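You operate a simulated robot arm through the tools that you are given. There is no shell and no other tool. Be economical: measure what you need, move in short steps, check, and stop when the job is done.

You run a simulated robot arm. Do the job below in one go: nothing can be reset, and whatever is moved stays where it is left.

Task
Turn the blue trim knob to -3. Push the upper drawer of the sorting stand shut. Put the wooden brush on top of the stainless panel. Take the green fuse and leave it on the top of the brown bench. Press the plus ten key two times. Push the third door from the left shut. Put the bench brush on the small zinc blank on the deck of the orange trolley. Put the blue padlock on the deck of the orange trolley away on the bottom shelf of the grey bench. Fetch the grey strip and set it in the shallow green tray. Fetch the blue pad from the top of the wooden bench and set it on the top of the orange bench. Put the yellow wiper on the yellow bay. Take the yellow fuse and leave it on the steel ledge on the fence. Take the six by fifteen cover and put it on the spot under the drain tap. Any order will do. Set down upright: six by fifteen cover.

The check looks at the end state, three seconds after you hand in, the way a careful person would. Anything else that was tipped, shoved, dropped, spilled or broken makes it a failure. Lids that push on must go on centred and level and be pressed home; caps that screw on are set level and turned clockwise until they are tight.

Robot
A 7-joint arm with a fingered hand on a trunk, on a base that drives. Base frame: it is fixed to the floor where the robot stands at the start and does not move with it; the origin is under the middle of the robot, x ahead of it, y to its left, z up; the surface under the hand at the start is at about z = 850. Lengths are in mm, angles in degrees, forces in N, time in s.
With the tool pointing down near the work surface it reaches from about 400 to 740 mm from the robot's upright axis, wherever it stands. Its first joint turns from -166.0 to 166.0 degrees. Places, roughly: bench brush (20x4x6 cm) [-1100, 1100, 900]; blue pad (9x6x6 cm) [-1400, 2900, 900]; blue padlock (5x3x9 cm) [-900, 900, 900]; blue trim knob [700, -200, 900]; bottom shelf of the grey bench [-6500, -7400, 300]; green fuse (3x3x8 cm) [-6200, -7400, 300]; grey strip (10x2x3 cm) [-800, 1500, 800]; plus ten key [-2600, 100, 1100]; shallow green tray (26x18x5 cm) [-1100, 1600, 800]; six by fifteen cover [-10000, 5750, 1000]; small zinc blank (26x18x1 cm) [-1100, 900, 900]; spot under the drain tap (32x22 cm) [-9000, 2420, 200]; stainless panel (22x11x5 cm) [-4000, -7400, 300]; steel ledge on the fence (48x16 cm) [-5960, 5120, 620]; third door [-3100, 100, 1400]; top of the brown bench [-5000, -7400, 900]; top of the orange bench [-1600, 5600, 800]; upper drawer of the sorting stand [300, 300, 700]; wooden brush (11x5x9 cm) [-4900, -6100, 0]; yellow bay (17x26 cm) [480, 260, 840]; yellow fuse (3x3x8 cm) [-9800, 5700, 1100]; yellow wiper (8x6x5 cm) [-1500, 3300, 900]. Payload 3.4 kg.
The tool frame sits at the grasp point between the pads (the TCP): z along the fingers, y along the line on which they close. The tips reach 25 mm beyond it. The gripper opens to 88 mm. The gripper's body begins 29 mm behind the TCP. The gripper is a hand of 3 fingers: y runs from the thumb to the fingers, the wrist lies at [-13, -106, -174] in the tool frame.
Orientation is told as [roll, pitch, yaw] about the base's x, y, z axes, in that order, counted from this pose: with the fingers straight down and the wrist toward the robot, the tool's x, y and z point along [0, 1, 0], [1, 0, 0] and [0, 0, -1] of the base frame.

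Tools
- The arm moves only by the tool move_arm. Its argument "commands" is a list of rows, each an object (a shift or turn left out is 0) with "delta_pos": the shift along the base's x, y, z in mm, a list of three; "turn": the turn, a rotation vector about the base's x, y, z in degrees, a list of three. In form: [{"delta_pos": [tx, ty, tz], "turn": [wx, wy, wz]}, ...]. A call has 1 to 12 rows; each row is the pose to reach, as a shift and turn from the pose commanded when the call began. A row lasts 0.2 s, in which the tool goes at most 50 mm and 8.6 degrees; a call with a longer step from one row to the next is refused whole. Where a pose cannot be reached the arm comes as near as it can. A force on the tool above 40 N (or 10 N above the force at the start of the call, whichever is more), or a blocked arm, ends the call early, and 0.2 s more pass. In this call time passes only in rows, and 0.2 s behind the last. The reply holds the time, the measured pose of the TCP, the force on the tool along the base axes, the opening and the grip force, in the units named above and with some noise, with the torque about the TCP (base axes, N m) and any sound that the robot's microphone picked up.
- Cameras (640 x 400 px; columns grow to the right, rows downward): "scene" is now at [13.3, 173.2, 1494.9]; the picture's right is [0.23, -0.97, 0.00], its down [-0.76, -0.18, -0.62] and it looks along [0.60, 0.14, -0.78] (base axes); focal length 214 px, centre (320, 200). "wrist" rides on the gripper at [58, -85, -99] in the tool frame; the picture's right is [-0.67, 0.35, -0.66], its down [-0.69, -0.63, 0.37] and it looks along [-0.29, 0.69, 0.66] (tool axes); focal length 261 px, centre (320, 200). There is no depth. A picture from a camera that has moved, and an enlarged one, comes with that camera's place and axes in the base frame and with its lens.
- get_image(camera): a new picture of that camera. No time passes.
- move_column(by): slides the trunk up (or, below 0, down) by that many mm; the arm and the scene camera ride with it, the base frame stays. It gives what a move gives, with no picture.
- roll_base(legs): drives the robot by 1 to 6 legs, each [ahead, left, turn to the left] in mm, mm and degrees, along the robot's own axes; the way and the turn of a leg run together, so that a leg with both is an arc; at most 1500 mm and 180 degrees a leg. The arm and the cameras ride along, it lands a little off, and it stops where it bumps. It gives what a move gives.
- set_fingers(index, middle, thumb_bend, thumb_turn): sets how far each is bent, from 0 (flat) to 100 (curled in); at 30 the hand is open as for a grip, at 70 the pads meet at the TCP. One left out holds its place. A second passes; each finger stops where it meets its share of the squeeze, and holds until it gets a number again. It is the only way to open and close the hand. It gives what a move gives, with no picture; readings hold the bend of each and the force on the fingers (four entries, about 0 where the hand has none), thumb and palm. thumb_turn goes from beside the hand (0) to across from the fingers (100), as for a grip.
- pan_tilt(pan, tilt): turns the head with the scene camera to pan (to the left, within 155 degrees either way) and tilt (down, from -29 to 69), counted from straight ahead of the robot. It gives what a move gives.
- close_up(camera, box): a new picture of the part [left, top, right, bottom] of that camera's present view, enlarged. No time passes.
- finish_job(): hands the job in; it is judged then, once.

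Work in short steps. Places have to be worked out from the pictures, the camera data and where the tool is seen: move nearer, look again, correct. Check each grasp and each placing, and mend what went wrong. You have 546 turns and 324 pictures in all, those below and enlarged ones among them. Open the gripper and draw the arm clear of the work before you hand the job in, unless the task says otherwise; then end with one line.

The tools are called after "Request:" as a command line: name --argument value ..., lists and objects as JSON in quotes. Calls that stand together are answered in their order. move_arm: Moves the arm, as the interface text tells. Its arguments: {"type":"object","properties":{"commands":{"type":"array"}},"required":["commands"]} The other tools are called the same way: move_column (by) slides the trunk up or down; set_fingers (index, middle, thumb_bend, thumb_turn) moves the fingers one by one; roll_base (legs) drives the base; pan_tilt (pan, tilt) turns the head that bears the scene camera; get_image (camera) takes a picture; close_up (camera, box) takes an enlarged picture of a part of a camera's view; finish_job () hands the job in.

At the start:

```text
clock: 0.0
position: [463.4, 41.0, 1265.1]
ee_rot: [0.0, 0.0, 0.1]
wrist_force: [-0.7, -0.2, 0.9]
wrist_torque: [0.0, -0.02, 0.02]
grip_width: 87.7
gripper_force: 0.0
shape: jaw
bend: [30.0, 30.0, 30.0, 98.0]
finger forces: [0.0, 0.0, 0.0, 0.0, 0.1, 0.0]
trunk travel left (down, up): [-525.0, 65.0]
robot x, y, heading: [-0.1, 3.6, 0.1]
head pan, tilt: [13.3, 51.7]
```

scene: 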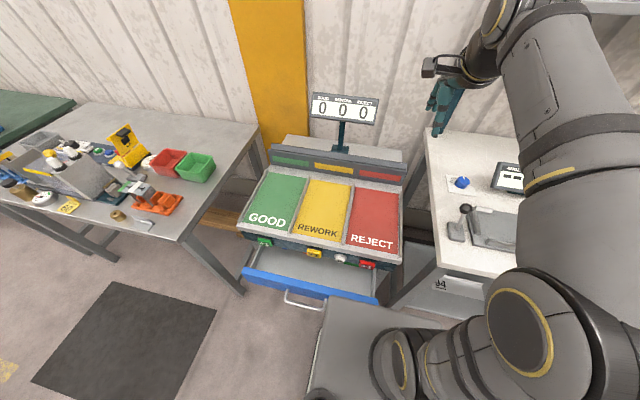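
wrist: 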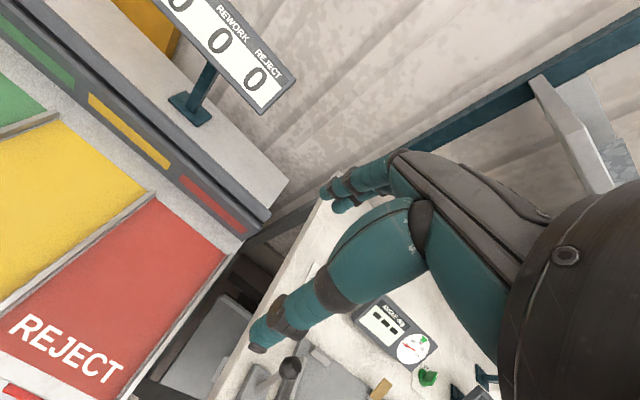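

The sorting stand with its open blue drawer is ahead, and the knob is on the white bench to the right. I look closely at both.

Request:
close_up --camera "scene" --box '[420, 150, 540, 225]'

Request:
close_up --camera "scene" --box '[220, 130, 440, 320]'

```text
5.33 times, centred on (480, 188) of scene
camera zoom: at [13.3, 173.2, 1494.9], right [0.23, -0.97, 0.0], down [-0.76, -0.18, -0.62], along [0.6, 0.14, -0.78], focal length 1144 px, centre (-533, 267)
```

zoom: 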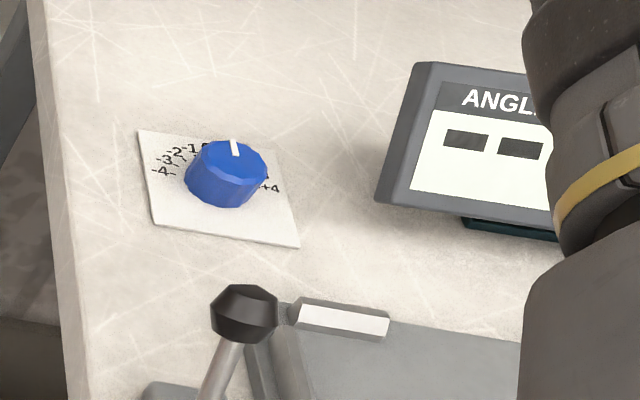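

```text
2.11 times, centred on (330, 225) of scene
camera zoom: at [13.3, 173.2, 1494.9], right [0.23, -0.97, 0.0], down [-0.76, -0.18, -0.62], along [0.6, 0.14, -0.78], focal length 452 px, centre (299, 147)
```

zoom: 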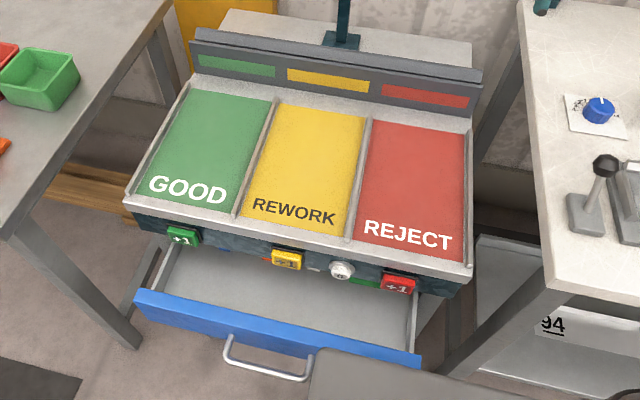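

Before driving I look around behind the robot to learn the layout.

Request:
pan_tilt --pan 150 --tilt 25

Request:
get_image --camera "scene"

Request:
pan_tilt --pan -130 --tilt 25

Request:
get_image --camera "scene"

Request:
pan_tilt --pan 75 --tilt 35

Request:
get_image --camera "scene"

```text
clock: 2.2
position: [463.5, 40.6, 1267.0]
ee_rot: [0.0, 0.0, -0.1]
wrist_force: [0.1, 0.5, -0.8]
wrist_torque: [0.01, -0.02, 0.0]
grip_width: 87.7
gripper_force: 0.0
shape: jaw
bend: [30.0, 30.0, 30.0, 98.0]
finger forces: [0.0, 0.1, 0.0, 0.0, 0.0, 0.1]
trunk travel left (down, up): [-525.0, 65.0]
robot x, y, heading: [-1.1, 2.6, 0.3]
head pan, tilt: [150.0, 25.0]
```

```text
319 pictures are left
camera scene: at [-139.9, 202.0, 1534.7], right [0.5, 0.87, 0.0], down [0.37, -0.21, -0.91], along [-0.78, 0.45, -0.42], focal length 214 px, centre (320, 200)
```

scene: 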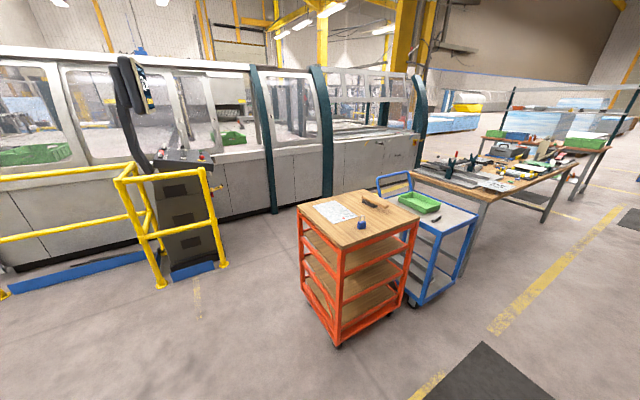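

```text
clock: 6.0
position: [464.7, 39.8, 1266.3]
ee_rot: [0.1, 0.1, -0.1]
wrist_force: [0.8, 0.1, -0.1]
wrist_torque: [0.01, 0.0, 0.05]
grip_width: 87.3
gripper_force: 0.0
shape: jaw
bend: [30.0, 30.0, 30.0, 98.0]
finger forces: [0.0, 0.0, 0.0, 0.0, 0.0, 0.1]
trunk travel left (down, up): [-525.0, 65.0]
robot x, y, heading: [0.9, -0.9, -0.1]
head pan, tilt: [-130.0, 25.0]
```

```text
318 pictures are left
camera scene: at [-119.4, 85.3, 1534.7], right [-0.77, 0.64, 0.0], down [0.27, 0.32, -0.91], along [-0.58, -0.69, -0.42], focal length 214 px, centre (320, 200)
```

scene: 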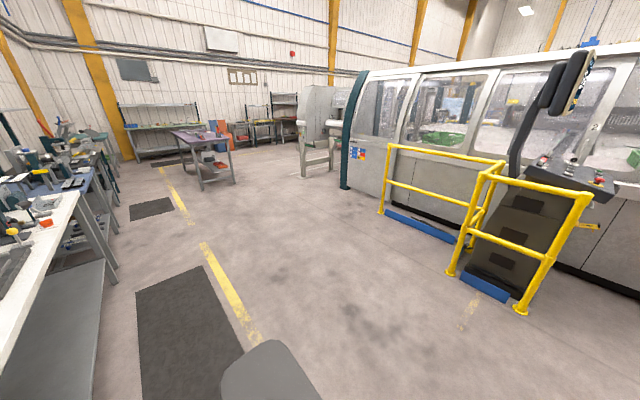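

```text
clock: 9.0
position: [464.6, 40.1, 1265.3]
ee_rot: [-0.1, 0.1, 0.0]
wrist_force: [-0.4, 0.8, -0.6]
wrist_torque: [-0.01, -0.03, 0.01]
grip_width: 87.7
gripper_force: 0.0
shape: jaw
bend: [30.0, 30.0, 30.0, 98.0]
finger forces: [0.0, 0.0, 0.0, 0.1, 0.0, 0.1]
trunk travel left (down, up): [-525.0, 65.0]
robot x, y, heading: [0.2, -1.9, -0.1]
head pan, tilt: [75.0, 35.0]
```

```text
317 pictures are left
camera scene: at [-37.3, 241.0, 1518.9], right [0.97, -0.26, 0.0], down [-0.15, -0.55, -0.82], along [0.21, 0.79, -0.57], focal length 214 px, centre (320, 200)
```

scene: 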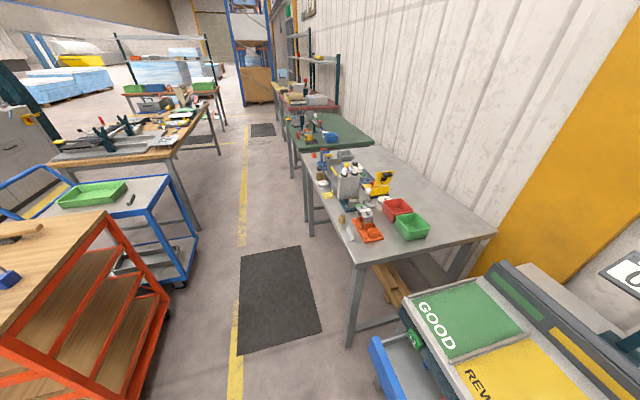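

Space behind is free. I drive back and left so that the drawer front is at arm's reach straight ahead.

Request:
roll_base --legs '[[-330, 285, 0]]'

Request:
pan_tilt --pan 15 --tilt 50

Request:
get_image --camera "scene"

Request:
get_image --camera "wrist"

```text
clock: 11.7
position: [125.0, 324.1, 1265.8]
ee_rot: [-0.1, 0.0, -0.2]
wrist_force: [-0.6, -0.5, 0.3]
wrist_torque: [-0.01, -0.01, 0.05]
grip_width: 87.7
gripper_force: 0.1
shape: jaw
bend: [30.0, 30.0, 30.0, 98.0]
finger forces: [0.1, 0.0, 0.1, 0.0, 0.0, 0.0]
trunk travel left (down, up): [-525.0, 65.0]
robot x, y, heading: [-340.8, 282.0, -0.3]
head pan, tilt: [75.0, 35.0]
```

```text
clock: 13.0
position: [125.9, 322.6, 1265.9]
ee_rot: [0.0, 0.1, -0.2]
wrist_force: [0.0, 0.3, 0.4]
wrist_torque: [0.0, 0.0, 0.01]
grip_width: 87.4
gripper_force: 0.0
shape: jaw
bend: [30.0, 30.0, 30.0, 98.0]
finger forces: [0.0, 0.0, 0.1, 0.0, 0.1, 0.1]
trunk travel left (down, up): [-525.0, 65.0]
robot x, y, heading: [-336.7, 282.3, -0.5]
head pan, tilt: [15.0, 50.0]
```

```text
316 pictures are left
camera scene: at [-323.4, 460.4, 1497.2], right [0.26, -0.97, 0.0], down [-0.74, -0.2, -0.64], along [0.62, 0.16, -0.77], focal length 214 px, centre (320, 200)
```

scene: 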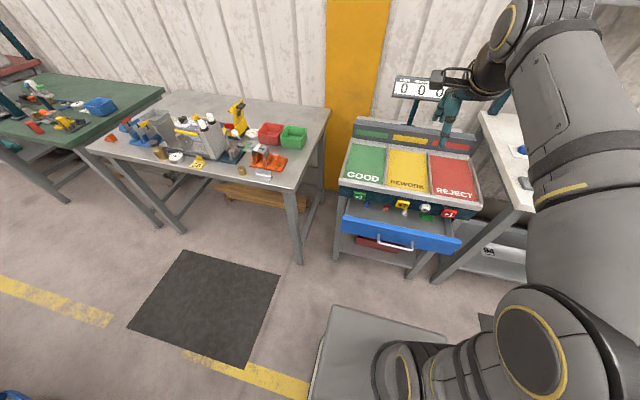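

```text
315 pictures are left
camera wrist: at [40.3, 380.4, 1365.6], right [0.35, -0.67, 0.66], down [-0.63, -0.68, -0.37], along [0.69, -0.29, -0.66], focal length 261 px, centre (320, 200)
```

wrist: 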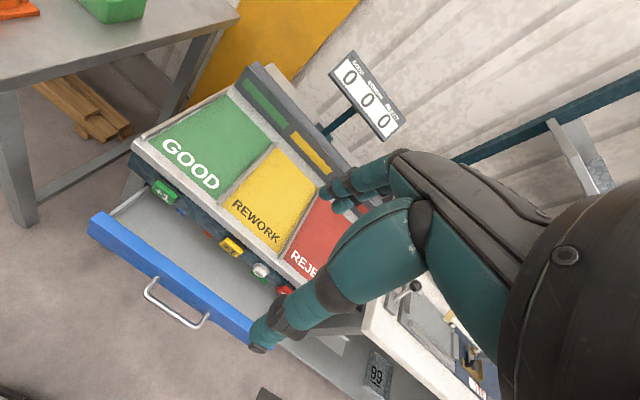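

I take a closer look at the drawer front to choose where to push.

Request:
close_up --camera "scene" --box '[320, 140, 490, 280]'

Request:
close_up --camera "wrist" --box '[80, 160, 320, 350]'

```text
2.86 times, centred on (405, 210) of scene
camera zoom: at [-323.4, 460.4, 1497.2], right [0.26, -0.97, 0.0], down [-0.74, -0.2, -0.64], along [0.62, 0.16, -0.77], focal length 613 px, centre (77, 171)
```

zoom: 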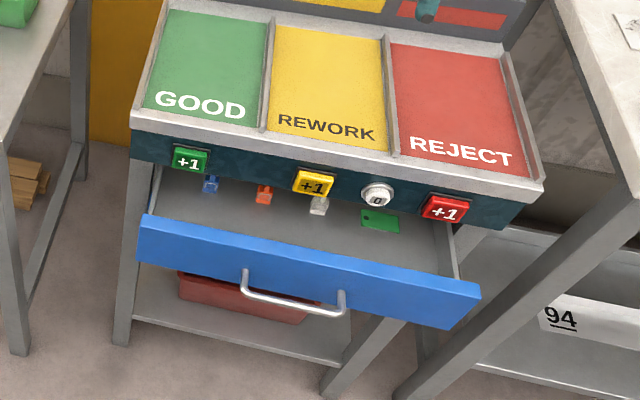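

```text
2.11 times, centred on (200, 255) of wrist
camera zoom: at [40.3, 380.4, 1365.6], right [0.35, -0.67, 0.66], down [-0.63, -0.68, -0.37], along [0.69, -0.29, -0.66], focal length 549 px, centre (573, 84)
```

zoom: 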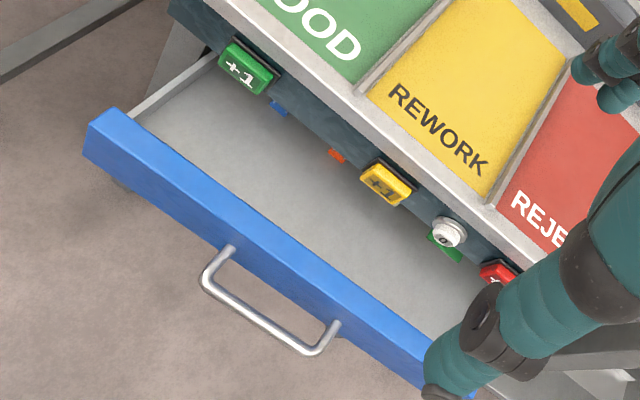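

The drawer panel is at about x=215, z≈680–720, and the handle bar at about (178, 260, 670). I back up a little more, close the hand and lower the trunk.

Request:
roll_base --legs '[[-150, 0, 0.4]]'

Request:
set_fingers --index 72 --middle 72 --thumb_bend 68

Request:
move_column --by -400

Request:
move_arm --commands '[{"delta_pos": [5, -5, -10], "turn": [0, -8, 0]}, {"delta_pos": [10, -10, -20], "turn": [0, -16, 0]}, {"delta_pos": [15, -20, -30], "turn": [0, -24, 0]}, {"delta_pos": [20, -30, -50], "turn": [0, -32, 0]}, {"delta_pos": [25, -40, -75], "turn": [0, -40, 0]}, {"delta_pos": [30, -50, -100], "turn": [0, -48, 0]}, {"delta_pos": [30, -55, -125], "turn": [0, -55, 0]}, {"delta_pos": [30, -60, -150], "turn": [0, -62, 0]}, {"delta_pos": [30, -60, -160], "turn": [0, -70, 0]}]'

```text
clock: 14.4
position: [-25.9, 322.9, 1266.1]
ee_rot: [-0.1, 0.0, -0.2]
wrist_force: [-0.3, -0.6, -0.3]
wrist_torque: [0.01, 0.0, 0.01]
grip_width: 87.6
gripper_force: 0.1
shape: jaw
bend: [30.0, 30.0, 30.0, 98.0]
finger forces: [0.1, 0.0, 0.1, 0.0, 0.1, 0.0]
trunk travel left (down, up): [-525.0, 65.0]
robot x, y, heading: [-485.9, 283.2, -0.3]
head pan, tilt: [15.0, 50.0]
```

```text
clock: 15.4
position: [-25.8, 323.0, 1266.7]
ee_rot: [0.0, 0.0, -0.1]
wrist_force: [-0.9, -0.5, 0.2]
wrist_torque: [0.0, 0.02, -0.01]
grip_width: 0.0
gripper_force: 0.0
shape: fingers
bend: [72.0, 72.0, 68.0, 98.0]
finger forces: [0.0, 0.0, 0.0, 0.0, 0.1, 0.0]
trunk travel left (down, up): [-525.0, 65.0]
robot x, y, heading: [-490.7, 283.9, -0.4]
head pan, tilt: [15.0, 50.0]
```

```text
clock: 19.2
position: [-25.6, 324.6, 865.4]
ee_rot: [0.0, 0.0, -0.1]
wrist_force: [-0.3, -0.2, 0.3]
wrist_torque: [0.02, -0.02, 0.0]
grip_width: 0.1
gripper_force: 0.1
shape: fingers
bend: [72.0, 72.0, 68.0, 98.0]
finger forces: [0.1, 0.0, 0.1, 0.0, 0.0, 0.1]
trunk travel left (down, up): [-125.0, 465.0]
robot x, y, heading: [-485.9, 285.9, -0.2]
head pan, tilt: [15.0, 50.0]
```

```text
clock: 21.2
position: [2.8, 264.0, 705.6]
ee_rot: [0.7, -69.9, -0.7]
wrist_force: [0.1, 0.2, -0.3]
wrist_torque: [-0.01, 0.04, -0.01]
grip_width: 0.0
gripper_force: 0.0
shape: fingers
bend: [72.0, 72.0, 68.0, 98.0]
finger forces: [0.1, 0.0, 0.1, 0.1, 0.1, 0.1]
trunk travel left (down, up): [-125.0, 465.0]
robot x, y, heading: [-489.3, 281.8, -0.2]
head pan, tilt: [15.0, 50.0]
```

The hand points ahead toward the drawer. I check the alignment.

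Request:
get_image --camera "wrist"

Request:
get_image --camera "scene"

```text
312 pictures are left
camera wrist: at [-119.8, 321.0, 660.1], right [-0.5, -0.67, 0.55], down [0.13, -0.68, -0.72], along [0.86, -0.29, 0.43], focal length 261 px, centre (320, 200)
```

wrist: 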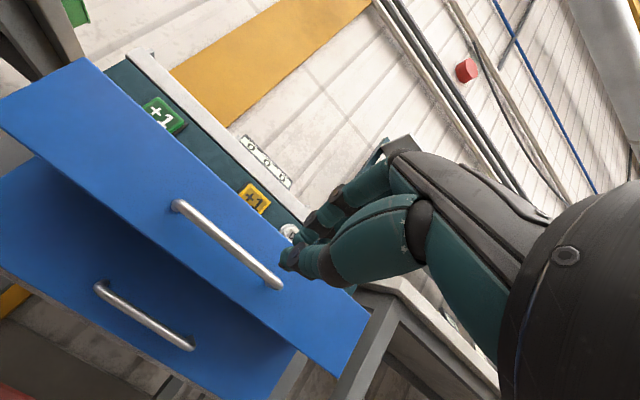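

```text
311 pictures are left
camera scene: at [-474.1, 460.9, 1097.2], right [0.26, -0.97, 0.0], down [-0.74, -0.2, -0.64], along [0.62, 0.16, -0.77], focal length 214 px, centre (320, 200)
```

scene: 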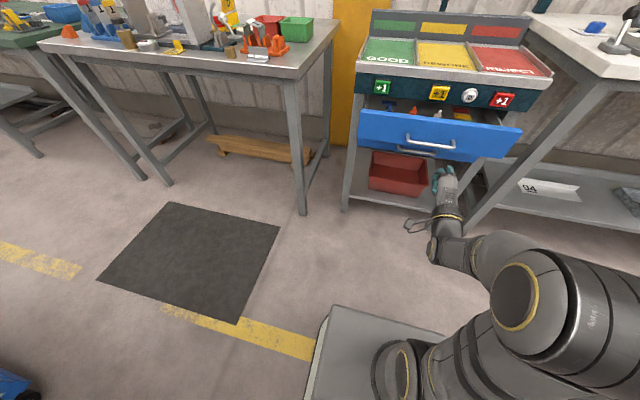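

Upper handle is at about (178, 268, 689); the hand lines up. I advance to it and push gently.

Request:
move_arm --commands '[{"delta_pos": [45, 3, -5]}, {"delta_pos": [90, 4, -10]}, {"delta_pos": [120, 4, -10]}, {"delta_pos": [140, 4, -10]}, {"delta_pos": [160, 4, -10]}, {"delta_pos": [180, 4, -10]}, {"delta_pos": [200, 4, -10]}, {"delta_pos": [215, 4, -10]}, {"delta_pos": [230, 4, -10]}]'

Request:
get_image --camera "scene"

```text
clock: 23.2
position: [236.3, 267.8, 697.3]
ee_rot: [0.6, -69.9, -0.7]
wrist_force: [0.7, -0.4, -0.8]
wrist_torque: [0.02, -0.03, 0.0]
grip_width: 0.0
gripper_force: 0.1
shape: fingers
bend: [72.0, 72.0, 67.0, 98.0]
finger forces: [0.0, 0.0, 0.1, 0.1, 0.0, 0.1]
trunk travel left (down, up): [-125.0, 465.0]
robot x, y, heading: [-491.6, 284.7, 0.1]
head pan, tilt: [15.0, 50.0]
```

```text
310 pictures are left
camera scene: at [-473.9, 460.9, 1097.2], right [0.26, -0.97, 0.0], down [-0.74, -0.2, -0.64], along [0.62, 0.16, -0.77], focal length 214 px, centre (320, 200)
```

scene: 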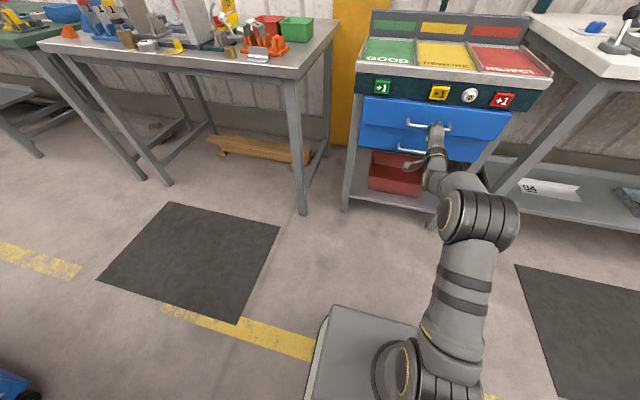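

The drawer went most of the way with little force. I push on until it stops.

Request:
move_arm --commands '[{"delta_pos": [12, 0, 0]}, {"delta_pos": [24, 0, 0]}, {"delta_pos": [36, 0, 0]}, {"delta_pos": [48, 0, 0]}, {"delta_pos": [60, 0, 0]}, {"delta_pos": [70, 0, 0]}]'

Request:
close_up --camera "scene" --box '[330, 0, 580, 220]'

```text
clock: 24.2
position: [278.3, 268.0, 703.2]
ee_rot: [0.5, -70.9, -0.6]
wrist_force: [-34.4, 0.9, 6.1]
wrist_torque: [0.01, 0.39, 0.02]
grip_width: 0.0
gripper_force: 20.9
shape: fingers
bend: [75.0, 76.0, 62.0, 97.0]
finger forces: [23.0, 13.1, 0.0, 0.0, 6.1, 0.1]
trunk travel left (down, up): [-125.0, 465.0]
robot x, y, heading: [-490.9, 284.8, -0.0]
head pan, tilt: [15.0, 50.0]
stopped in row 5: the force on the tool passed its limit at 45 N (the readings are from after the stop); the commanded pose is now the measured one
```

```text
1.82 times, centred on (455, 110) of scene
camera zoom: at [-478.6, 461.0, 1097.3], right [0.26, -0.97, 0.0], down [-0.74, -0.2, -0.65], along [0.62, 0.16, -0.76], focal length 390 px, centre (74, 364)
```

zoom: 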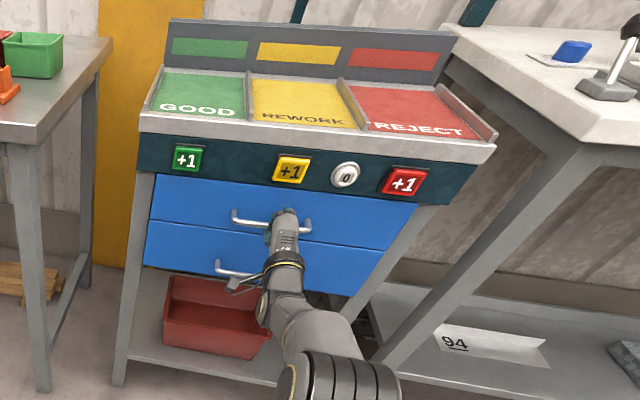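

The drawer is shut flush. I back the hand off, restore its posture and drive toward the knob.

Request:
move_arm --commands '[{"delta_pos": [-20, 0, 0]}, {"delta_pos": [-60, 0, 0]}, {"delta_pos": [-110, 0, 0]}, {"delta_pos": [-160, 0, 0]}, {"delta_pos": [-210, 0, 10]}, {"delta_pos": [-240, 0, 30]}]'

Request:
move_column --by 400

Request:
move_arm --commands '[{"delta_pos": [0, 0, 10], "turn": [0, 8, 0]}, {"delta_pos": [0, 0, 20], "turn": [0, 16, 0]}, {"delta_pos": [0, 0, 30], "turn": [0, 24, 0]}, {"delta_pos": [0, 0, 40], "turn": [0, 32, 0]}, {"delta_pos": [0, 0, 50], "turn": [0, 40, 0]}, {"delta_pos": [0, 0, 50], "turn": [0, 48, 0]}, {"delta_pos": [0, 0, 50], "turn": [0, 56, 0]}, {"delta_pos": [0, 0, 50], "turn": [0, 64, 0]}, {"delta_pos": [0, 0, 50], "turn": [0, 70.5, 0]}]'

Request:
roll_base --legs '[[0, -530, 0], [500, 0, 0]]'

Request:
pan_tilt --pan 0 --tilt 45

Request:
get_image --camera "scene"

Request:
get_image --camera "wrist"

```text
refused: row 5 steps farther than a row can; nothing moved
```

```text
clock: 28.1
position: [280.9, 267.7, 1099.8]
ee_rot: [0.5, -70.5, -0.6]
wrist_force: [-0.7, -0.1, 0.2]
wrist_torque: [-0.03, 0.0, -0.02]
grip_width: 0.0
gripper_force: 0.1
shape: fingers
bend: [72.0, 72.0, 68.0, 97.0]
finger forces: [0.0, 0.0, 0.0, 0.0, 0.0, 0.0]
trunk travel left (down, up): [-525.0, 65.0]
robot x, y, heading: [-491.1, 287.1, -0.1]
head pan, tilt: [15.0, 50.0]
```

```text
clock: 30.1
position: [204.1, 258.1, 1122.2]
ee_rot: [0.9, -7.1, 0.7]
wrist_force: [-1.2, 0.4, 0.2]
wrist_torque: [0.01, 0.02, 0.05]
grip_width: 0.0
gripper_force: 0.0
shape: fingers
bend: [72.0, 72.0, 68.0, 97.0]
finger forces: [0.1, 0.1, 0.0, 0.1, 0.0, 0.0]
out of reach, approached as far as the arm can: row 6, 7, 8, 9
trunk travel left (down, up): [-525.0, 65.0]
robot x, y, heading: [-492.5, 286.4, -0.2]
head pan, tilt: [15.0, 50.0]
```

```text
clock: 35.6
position: [701.3, -274.1, 1118.5]
ee_rot: [0.9, -7.1, -0.1]
wrist_force: [0.6, -0.1, -0.7]
wrist_torque: [0.04, 0.0, 0.03]
grip_width: 0.0
gripper_force: 0.1
shape: fingers
bend: [72.0, 72.0, 68.0, 97.0]
finger forces: [0.0, 0.1, 0.1, 0.1, 0.0, 0.0]
trunk travel left (down, up): [-525.0, 65.0]
robot x, y, heading: [3.5, -241.0, -1.1]
head pan, tilt: [15.0, 50.0]
```

```text
clock: 36.4
position: [699.6, -274.9, 1118.5]
ee_rot: [0.8, -7.0, -0.1]
wrist_force: [0.6, 0.1, -0.3]
wrist_torque: [0.03, -0.01, 0.01]
grip_width: 0.1
gripper_force: 0.1
shape: fingers
bend: [72.0, 72.0, 68.0, 97.0]
finger forces: [0.0, 0.1, 0.0, 0.1, 0.0, 0.1]
trunk travel left (down, up): [-525.0, 65.0]
robot x, y, heading: [2.6, -240.3, -1.0]
head pan, tilt: [0.0, 45.0]
```

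```text
308 pictures are left
camera scene: at [28.2, -83.2, 1504.1], right [-0.02, -1.0, 0.0], down [-0.71, 0.01, -0.71], along [0.71, -0.01, -0.71], focal length 214 px, centre (320, 200)
```

scene: 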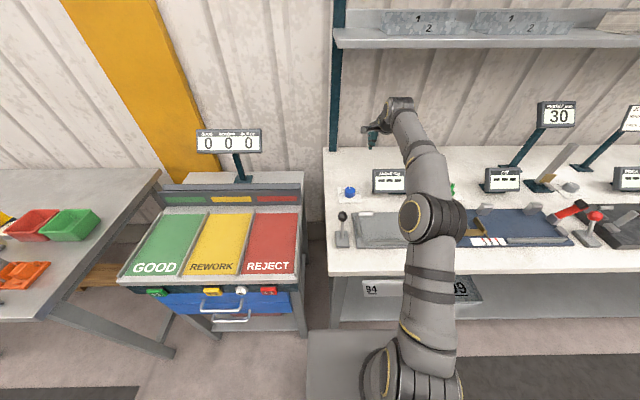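

```text
307 pictures are left
camera wrist: at [603.3, -219.0, 1208.7], right [0.26, -0.68, 0.68], down [-0.58, -0.68, -0.45], along [0.77, -0.28, -0.57], focal length 261 px, centre (320, 200)
```

wrist: 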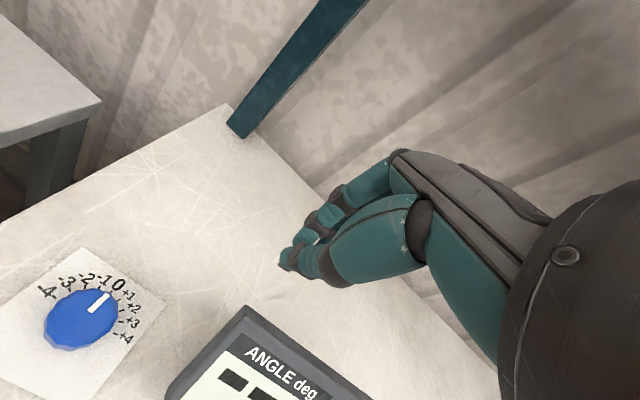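

The wrist view shows the dial well (pointer at about +0.5... near 0). I check the drawer remained shut and enlarge the dial.

Request:
close_up --camera "scene" --box '[100, 230, 320, 350]'

Request:
close_up --camera "wrist" --box '[0, 230, 180, 390]'

```text
2.91 times, centred on (210, 290) of scene
camera zoom: at [28.2, -83.2, 1504.1], right [-0.02, -1.0, 0.0], down [-0.71, 0.01, -0.71], along [0.71, -0.01, -0.71], focal length 624 px, centre (640, -62)
```

zoom: 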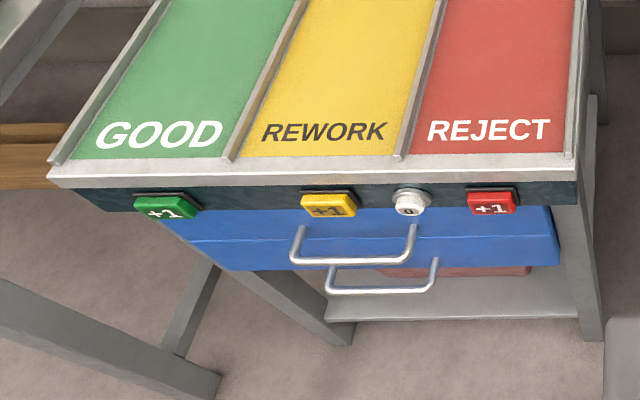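

```text
2.50 times, centred on (90, 310) of wrist
camera zoom: at [603.3, -219.0, 1208.7], right [0.26, -0.68, 0.68], down [-0.58, -0.68, -0.45], along [0.77, -0.28, -0.57], focal length 652 px, centre (895, -75)
```

zoom: 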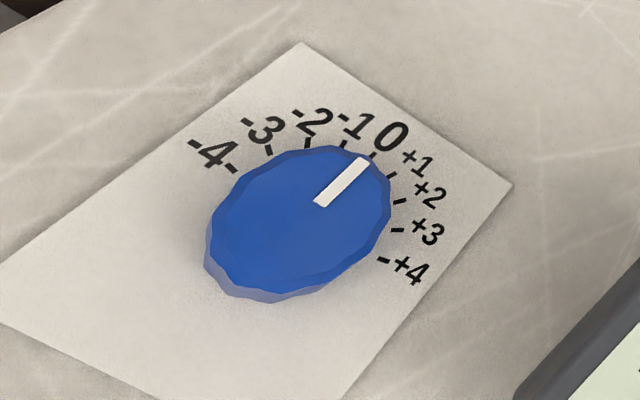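

The dial's 0 points along +x and ticks are about 21° apart, so −3 is about 62° counter‑clockwise. The drawer is shut. I drive a bit nearer, open the hand, and position it above the knob with the yaw pre-turned −30°.

Request:
roll_base --legs '[[50, 0, 1]]'

Request:
set_fingers --index 30 --middle 30 --thumb_bend 30 --thumb_turn 100

Request:
move_arm --commands '[{"delta_pos": [-20, 20, 0], "turn": [0, 7, 0]}, {"delta_pos": [-50, 50, -20], "turn": [0, 7, -7.5]}, {"delta_pos": [-85, 62, -50], "turn": [0, 7, -15]}, {"delta_pos": [-85, 62, -70], "turn": [0, 7, -22.5]}, {"delta_pos": [-85, 62, -90], "turn": [0, 7, -30]}]'

Request:
get_image --camera "wrist"

Request:
get_image --camera "scene"

```text
clock: 37.3
position: [752.3, -263.3, 1117.7]
ee_rot: [0.9, -7.1, 1.1]
wrist_force: [0.4, 0.1, 0.0]
wrist_torque: [0.0, -0.03, 0.0]
grip_width: 0.0
gripper_force: 0.0
shape: fingers
bend: [72.0, 72.0, 68.0, 97.0]
finger forces: [0.0, 0.0, 0.0, 0.0, 0.0, 0.0]
trunk travel left (down, up): [-525.0, 65.0]
robot x, y, heading: [54.2, -240.3, 0.2]
head pan, tilt: [0.0, 45.0]
```

```text
clock: 38.3
position: [751.1, -262.2, 1119.9]
ee_rot: [0.9, -7.2, 1.0]
wrist_force: [0.4, 0.0, 0.6]
wrist_torque: [0.01, 0.03, 0.03]
grip_width: 84.1
gripper_force: 0.0
shape: fingers
bend: [30.0, 30.0, 30.0, 98.0]
finger forces: [0.1, 0.1, 0.0, 0.1, 0.1, 0.1]
trunk travel left (down, up): [-525.0, 65.0]
robot x, y, heading: [55.7, -238.9, 0.0]
head pan, tilt: [0.0, 45.0]
```

```text
clock: 39.5
position: [663.4, -201.6, 1029.0]
ee_rot: [-0.8, -0.5, -29.1]
wrist_force: [0.4, 1.2, 0.0]
wrist_torque: [0.02, -0.02, -0.02]
grip_width: 84.4
gripper_force: 0.1
shape: fingers
bend: [30.0, 30.0, 30.0, 98.0]
finger forces: [0.0, 0.0, 0.0, 0.1, 0.0, 0.0]
trunk travel left (down, up): [-525.0, 65.0]
robot x, y, heading: [52.3, -242.4, -0.1]
head pan, tilt: [0.0, 45.0]
```

```text
304 pictures are left
camera wrist: at [617.0, -108.3, 1127.0], right [-0.02, -0.74, 0.67], down [-0.88, -0.3, -0.36], along [0.47, -0.6, -0.65], focal length 261 px, centre (320, 200)
```

wrist: 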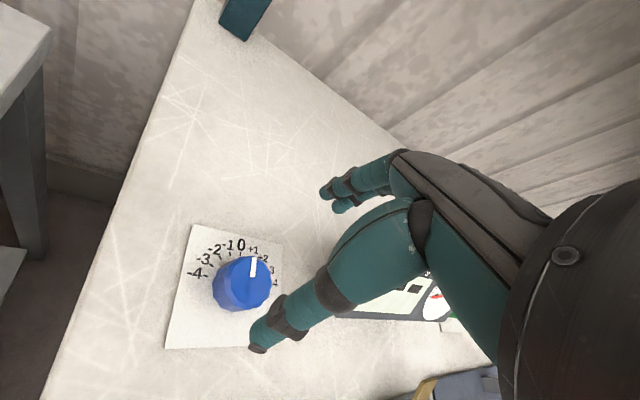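

```text
303 pictures are left
camera scene: at [75.1, -83.1, 1504.1], right [0.0, -1.0, 0.0], down [-0.71, 0.0, -0.71], along [0.71, 0.0, -0.71], focal length 214 px, centre (320, 200)
```

scene: 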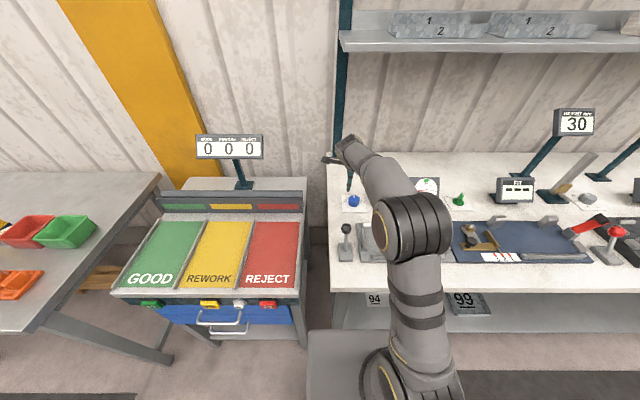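

Triangulating the two wrist views, the knob's top centre is at about (662, −212, 917). I descend around it.

Request:
move_arm --commands '[{"delta_pos": [-1, -10, -40]}, {"delta_pos": [-1, -10, -80]}, {"delta_pos": [-1, -10, -98]}, {"delta_pos": [-1, -10, -108]}]'

Request:
get_image --camera "wrist"

```text
clock: 40.5
position: [663.3, -210.6, 925.4]
ee_rot: [-0.4, -0.9, -28.9]
wrist_force: [-3.4, 2.8, 29.2]
wrist_torque: [-0.58, -0.64, -0.04]
grip_width: 84.7
gripper_force: 14.1
shape: fingers
bend: [30.0, 30.0, 30.0, 98.0]
finger forces: [0.0, 23.2, 0.0, 0.0, 5.9, 0.0]
trunk travel left (down, up): [-525.0, 65.0]
robot x, y, heading: [54.6, -235.2, 0.3]
head pan, tilt: [0.0, 45.0]
```

```text
302 pictures are left
camera wrist: at [615.2, -118.0, 1023.3], right [-0.03, -0.75, 0.67], down [-0.88, -0.3, -0.37], along [0.48, -0.59, -0.65], focal length 261 px, centre (320, 200)
```

wrist: 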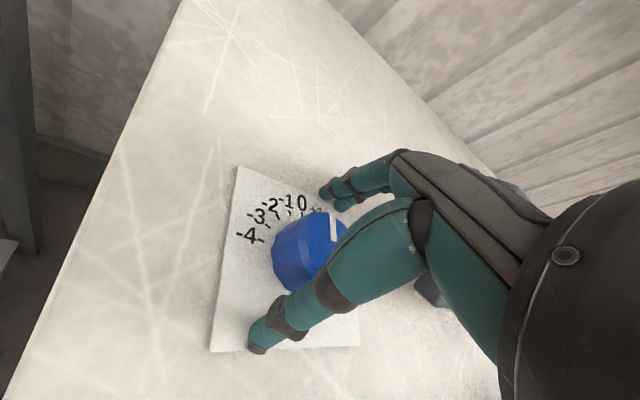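

The tips touch the bench (surface about z=900). I lift 5 mm, centre a little and close on the knob.

Request:
move_arm --commands '[{"delta_pos": [-3, 4, 7]}]'

Request:
set_fingers --index 55 --middle 55 --thumb_bend 55

Request:
get_image --camera "wrist"

```text
clock: 40.9
position: [659.7, -207.7, 926.2]
ee_rot: [-0.8, -0.4, -29.1]
wrist_force: [1.5, -1.7, 9.1]
wrist_torque: [-0.22, -0.23, -0.02]
grip_width: 82.5
gripper_force: 4.2
shape: fingers
bend: [30.0, 30.0, 32.0, 98.0]
finger forces: [0.1, 6.5, 0.0, 0.0, 2.6, 0.1]
trunk travel left (down, up): [-525.0, 65.0]
robot x, y, heading: [55.4, -238.1, 0.2]
head pan, tilt: [0.0, 45.0]
```

```text
clock: 41.9
position: [660.9, -208.4, 931.1]
ee_rot: [-0.5, -0.8, -29.0]
wrist_force: [7.2, -4.4, 34.4]
wrist_torque: [-0.7, -1.0, 0.05]
grip_width: 36.8
gripper_force: 17.4
shape: fingers
bend: [52.0, 39.0, 53.0, 100.0]
finger forces: [5.2, 22.6, 0.0, 0.1, 7.1, 0.1]
trunk travel left (down, up): [-525.0, 65.0]
robot x, y, heading: [53.5, -238.9, 0.0]
head pan, tilt: [0.0, 45.0]
```

```text
301 pictures are left
camera wrist: at [613.1, -114.9, 1028.7], right [-0.02, -0.75, 0.67], down [-0.88, -0.3, -0.37], along [0.47, -0.6, -0.65], focal length 261 px, centre (320, 200)
```

wrist: 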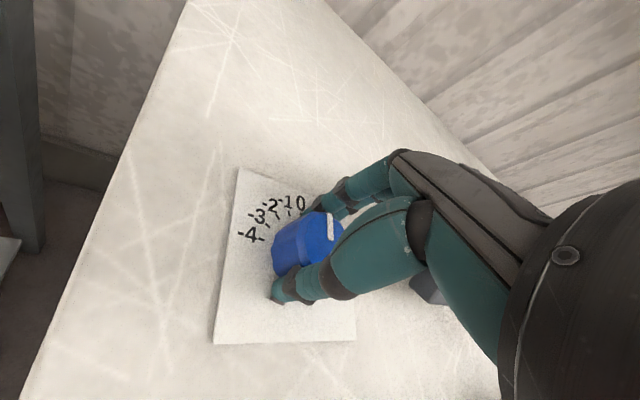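

Fingers are still pressing downward. I open slightly, lift 8 mm and close again.

Request:
set_fingers --index 35 --middle 35 --thumb_bend 35

Request:
move_arm --commands '[{"delta_pos": [0, 0, 8]}]'

Request:
get_image --camera "wrist"

Request:
set_fingers --index 50 --middle 50 --thumb_bend 50

```text
clock: 42.9
position: [660.9, -206.3, 931.1]
ee_rot: [-0.5, -0.6, -29.0]
wrist_force: [11.7, -5.5, 39.1]
wrist_torque: [0.5, 0.74, -0.04]
grip_width: 56.2
gripper_force: 19.4
shape: fingers
bend: [35.0, 35.0, 50.0, 100.0]
finger forces: [0.0, 0.0, 0.0, 0.1, 38.9, 0.0]
trunk travel left (down, up): [-525.0, 65.0]
robot x, y, heading: [52.2, -237.6, 0.1]
head pan, tilt: [0.0, 45.0]
```

```text
clock: 43.3
position: [660.2, -205.8, 932.6]
ee_rot: [-0.9, 0.1, -28.9]
wrist_force: [0.3, 0.4, 1.1]
wrist_torque: [0.01, 0.03, 0.02]
grip_width: 73.9
gripper_force: 0.0
shape: fingers
bend: [35.0, 35.0, 35.0, 98.0]
finger forces: [0.1, 0.1, 0.0, 0.0, 0.0, 0.0]
trunk travel left (down, up): [-525.0, 65.0]
robot x, y, heading: [52.4, -238.4, 0.0]
head pan, tilt: [0.0, 45.0]
```

```text
300 pictures are left
camera wrist: at [614.0, -112.7, 1030.8], right [-0.01, -0.74, 0.67], down [-0.89, -0.3, -0.35], along [0.46, -0.6, -0.65], focal length 261 px, centre (320, 200)
```

wrist: 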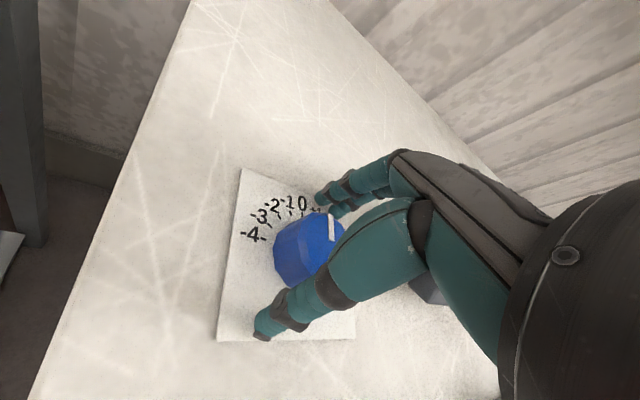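

```text
clock: 44.3
position: [662.0, -206.1, 936.7]
ee_rot: [-0.9, -0.4, -29.0]
wrist_force: [-0.2, -0.2, 0.5]
wrist_torque: [-0.01, 0.0, 0.03]
grip_width: 42.0
gripper_force: 0.1
shape: fingers
bend: [50.0, 50.0, 50.0, 100.0]
finger forces: [0.0, 0.0, 0.0, 0.0, 0.1, 0.0]
trunk travel left (down, up): [-525.0, 65.0]
robot x, y, heading: [56.0, -242.1, 0.0]
head pan, tilt: [0.0, 45.0]
```

No contact yet at 42 mm gap; I close further.

Request:
set_fingers --index 65 --middle 65 --thumb_bend 65

Request:
get_image --camera "wrist"

```text
clock: 45.3
position: [662.6, -207.1, 936.6]
ee_rot: [-0.8, -0.4, -29.0]
wrist_force: [5.4, -2.7, 1.4]
wrist_torque: [-0.1, -0.16, 0.0]
grip_width: 31.5
gripper_force: 11.1
shape: fingers
bend: [56.0, 57.0, 55.0, 100.0]
finger forces: [6.4, 7.4, 0.0, 0.0, 7.9, 0.1]
trunk travel left (down, up): [-525.0, 65.0]
robot x, y, heading: [55.4, -236.4, 0.0]
head pan, tilt: [0.0, 45.0]
```

```text
299 pictures are left
camera wrist: at [615.7, -114.2, 1034.3], right [-0.02, -0.74, 0.67], down [-0.88, -0.3, -0.36], along [0.47, -0.6, -0.65], focal length 261 px, centre (320, 200)
```

wrist: 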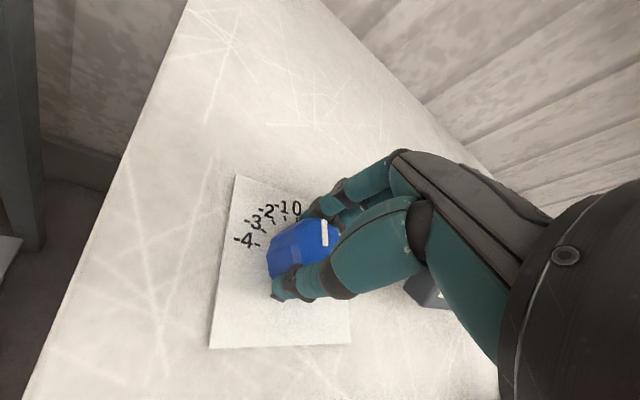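

The knob is gripped evenly. I turn it 62° counter‑clockwise.

Request:
move_arm --commands '[{"turn": [0, 0, 8]}, {"turn": [0, 0, 16]}, {"turn": [0, 0, 24]}, {"turn": [0, 0, 32]}, {"turn": [0, 0, 40]}, {"turn": [0, 0, 48]}, {"turn": [0, 0, 56]}, {"turn": [0, 0, 62]}]'

Request:
get_image --camera "wrist"

```text
clock: 47.1
position: [659.6, -206.1, 936.6]
ee_rot: [-0.8, -0.3, 33.2]
wrist_force: [-6.0, 3.9, -1.2]
wrist_torque: [0.09, 0.09, -0.03]
grip_width: 31.5
gripper_force: 10.2
shape: fingers
bend: [58.0, 59.0, 54.0, 99.0]
finger forces: [4.3, 4.2, 0.1, 0.0, 12.1, 0.0]
trunk travel left (down, up): [-525.0, 65.0]
robot x, y, heading: [51.7, -239.5, 0.4]
head pan, tilt: [0.0, 45.0]
```

```text
298 pictures are left
camera wrist: at [555.9, -204.2, 1034.9], right [0.65, -0.37, 0.67], down [-0.15, -0.92, -0.36], along [0.75, 0.14, -0.65], focal length 261 px, centre (320, 200)
```

wrist: 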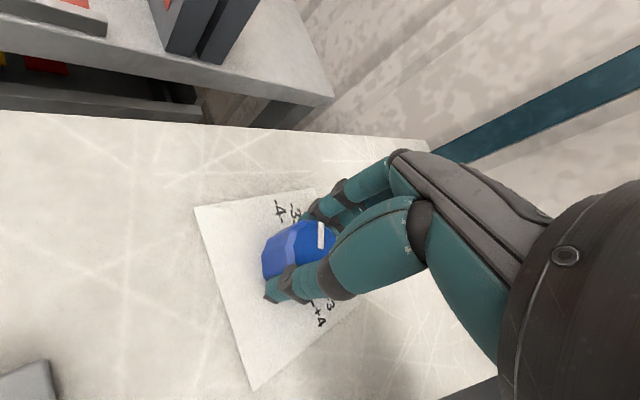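

The knob turned with the hand. I release, lift straight up and look at the pointer.

Request:
set_fingers --index 45 --middle 45 --thumb_bend 45

Request:
move_arm --commands '[{"delta_pos": [0, 0, 30]}, {"delta_pos": [0, 0, 75]}, {"delta_pos": [-20, -20, 110]}, {"delta_pos": [-50, -50, 130]}]'

Request:
close_up --camera "wrist" --box '[120, 150, 360, 350]'

```text
clock: 48.1
position: [661.1, -207.1, 936.3]
ee_rot: [-0.9, -0.4, 32.9]
wrist_force: [-0.3, -0.3, -0.1]
wrist_torque: [-0.02, -0.01, -0.03]
grip_width: 51.9
gripper_force: 0.1
shape: fingers
bend: [45.0, 45.0, 45.0, 99.0]
finger forces: [0.0, 0.0, 0.0, 0.0, 0.0, 0.0]
trunk travel left (down, up): [-525.0, 65.0]
robot x, y, heading: [55.8, -240.1, 0.1]
head pan, tilt: [0.0, 45.0]
```

```text
clock: 49.1
position: [613.7, -256.3, 1067.8]
ee_rot: [-0.8, -0.4, 33.1]
wrist_force: [0.1, -0.5, 0.7]
wrist_torque: [0.01, 0.02, 0.01]
grip_width: 52.2
gripper_force: 0.0
shape: fingers
bend: [45.0, 45.0, 45.0, 99.0]
finger forces: [0.0, 0.0, 0.0, 0.1, 0.0, 0.0]
trunk travel left (down, up): [-525.0, 65.0]
robot x, y, heading: [51.9, -240.9, 0.2]
head pan, tilt: [0.0, 45.0]
```

```text
2.00 times, centred on (240, 250) of wrist
camera zoom: at [508.4, -254.1, 1165.7], right [0.65, -0.37, 0.67], down [-0.15, -0.92, -0.36], along [0.75, 0.14, -0.65], focal length 521 px, centre (480, 100)
```

zoom: 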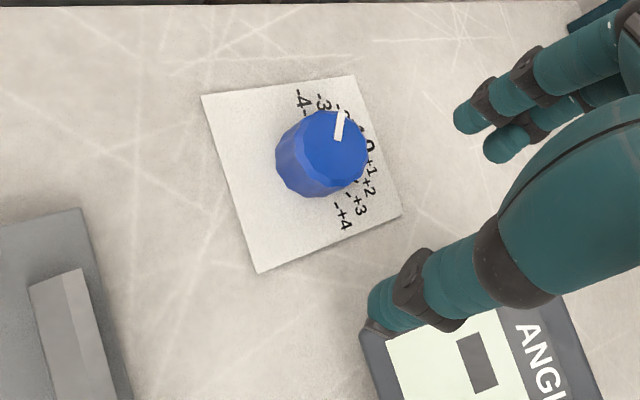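

Request:
close_up --camera "wrist" --box '[210, 185, 320, 275]'

```text
4.44 times, centred on (265, 230) of wrist
camera zoom: at [508.4, -254.1, 1165.7], right [0.65, -0.37, 0.67], down [-0.15, -0.92, -0.36], along [0.75, 0.14, -0.65], focal length 1158 px, centre (564, 67)
```

zoom: 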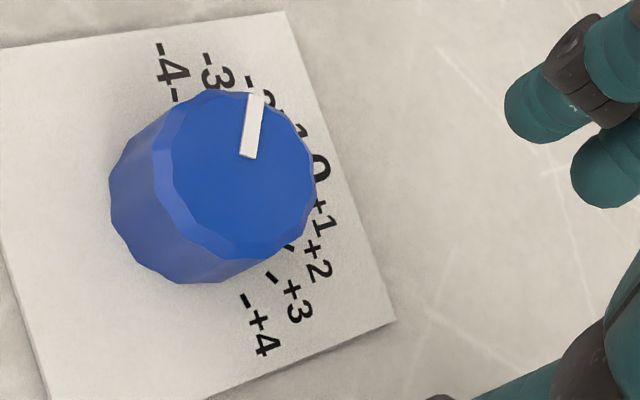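

The pointer reads 62° — on the −3 mark. Knob done. I bring the arm to a carry posture, and drive to the orange trolley, turning to face −x.

Request:
move_arm --commands '[{"delta_pos": [-10, 10, 40], "turn": [0, 0, -8]}, {"delta_pos": [-30, 25, 80], "turn": [0, 0, -16]}, {"delta_pos": [-60, 40, 115], "turn": [0, 0, -24]}, {"delta_pos": [-90, 50, 150], "turn": [0, 0, -33]}, {"delta_pos": [-110, 55, 190], "turn": [0, 0, -33]}]'

Request:
roll_base --legs '[[-540, 0, 0], [0, 0, 180], [0, -1240, 0]]'

Request:
pan_tilt --pan 15 --tilt 50

Request:
get_image --camera "scene"

Request:
get_image --camera "wrist"

```text
refused: row 4 steps farther than a row can; nothing moved
```

```text
clock: 65.3
position: [-1006.5, 1034.6, 1067.6]
ee_rot: [-0.9, -0.4, -148.8]
wrist_force: [0.3, 0.8, -0.8]
wrist_torque: [0.03, -0.02, 0.0]
grip_width: 52.2
gripper_force: 0.1
shape: fingers
bend: [45.0, 45.0, 45.0, 99.0]
finger forces: [0.0, 0.0, 0.1, 0.0, 0.0, 0.0]
trunk travel left (down, up): [-525.0, 65.0]
robot x, y, heading: [-443.7, 1003.4, 178.6]
head pan, tilt: [0.0, 45.0]
```

```text
clock: 66.1
position: [-1005.6, 1035.2, 1066.9]
ee_rot: [-0.8, -0.4, -148.8]
wrist_force: [-0.6, -0.8, 0.3]
wrist_torque: [0.0, 0.02, -0.01]
grip_width: 52.2
gripper_force: 0.2
shape: fingers
bend: [45.0, 45.0, 45.0, 99.0]
finger forces: [0.1, 0.0, 0.0, 0.1, 0.1, 0.0]
trunk travel left (down, up): [-525.0, 65.0]
robot x, y, heading: [-449.8, 999.9, 178.3]
head pan, tilt: [15.0, 50.0]
```

```text
295 pictures are left
camera scene: at [-466.8, 820.6, 1497.2], right [-0.23, 0.97, 0.0], down [0.75, 0.18, -0.64], along [-0.63, -0.15, -0.77], focal length 214 px, centre (320, 200)
```

scene: 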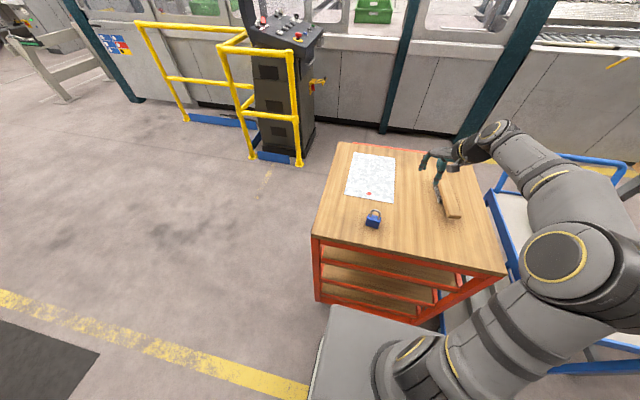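

```text
294 pictures are left
camera wrist: at [-902.6, 1027.3, 1165.1], right [-0.64, 0.39, 0.67], down [0.18, 0.92, -0.36], along [-0.75, -0.11, -0.65], focal length 261 px, centre (320, 200)
```

wrist: 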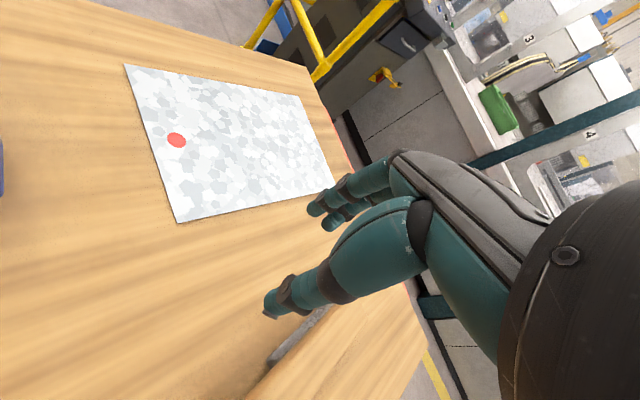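

The hand is above the trolley near the brush. I zoom in on the deck.

Request:
close_up --camera "scene" --box '[310, 130, 530, 280]'

```text
2.67 times, centred on (420, 205) of scene
camera zoom: at [-466.8, 820.6, 1497.2], right [-0.23, 0.97, 0.0], down [0.75, 0.18, -0.64], along [-0.63, -0.15, -0.77], focal length 572 px, centre (53, 187)
```

zoom: 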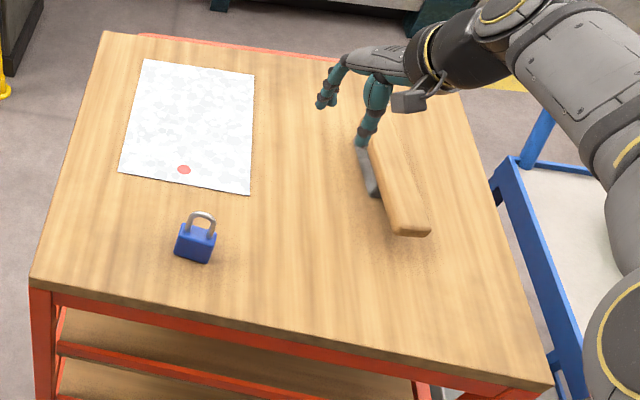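

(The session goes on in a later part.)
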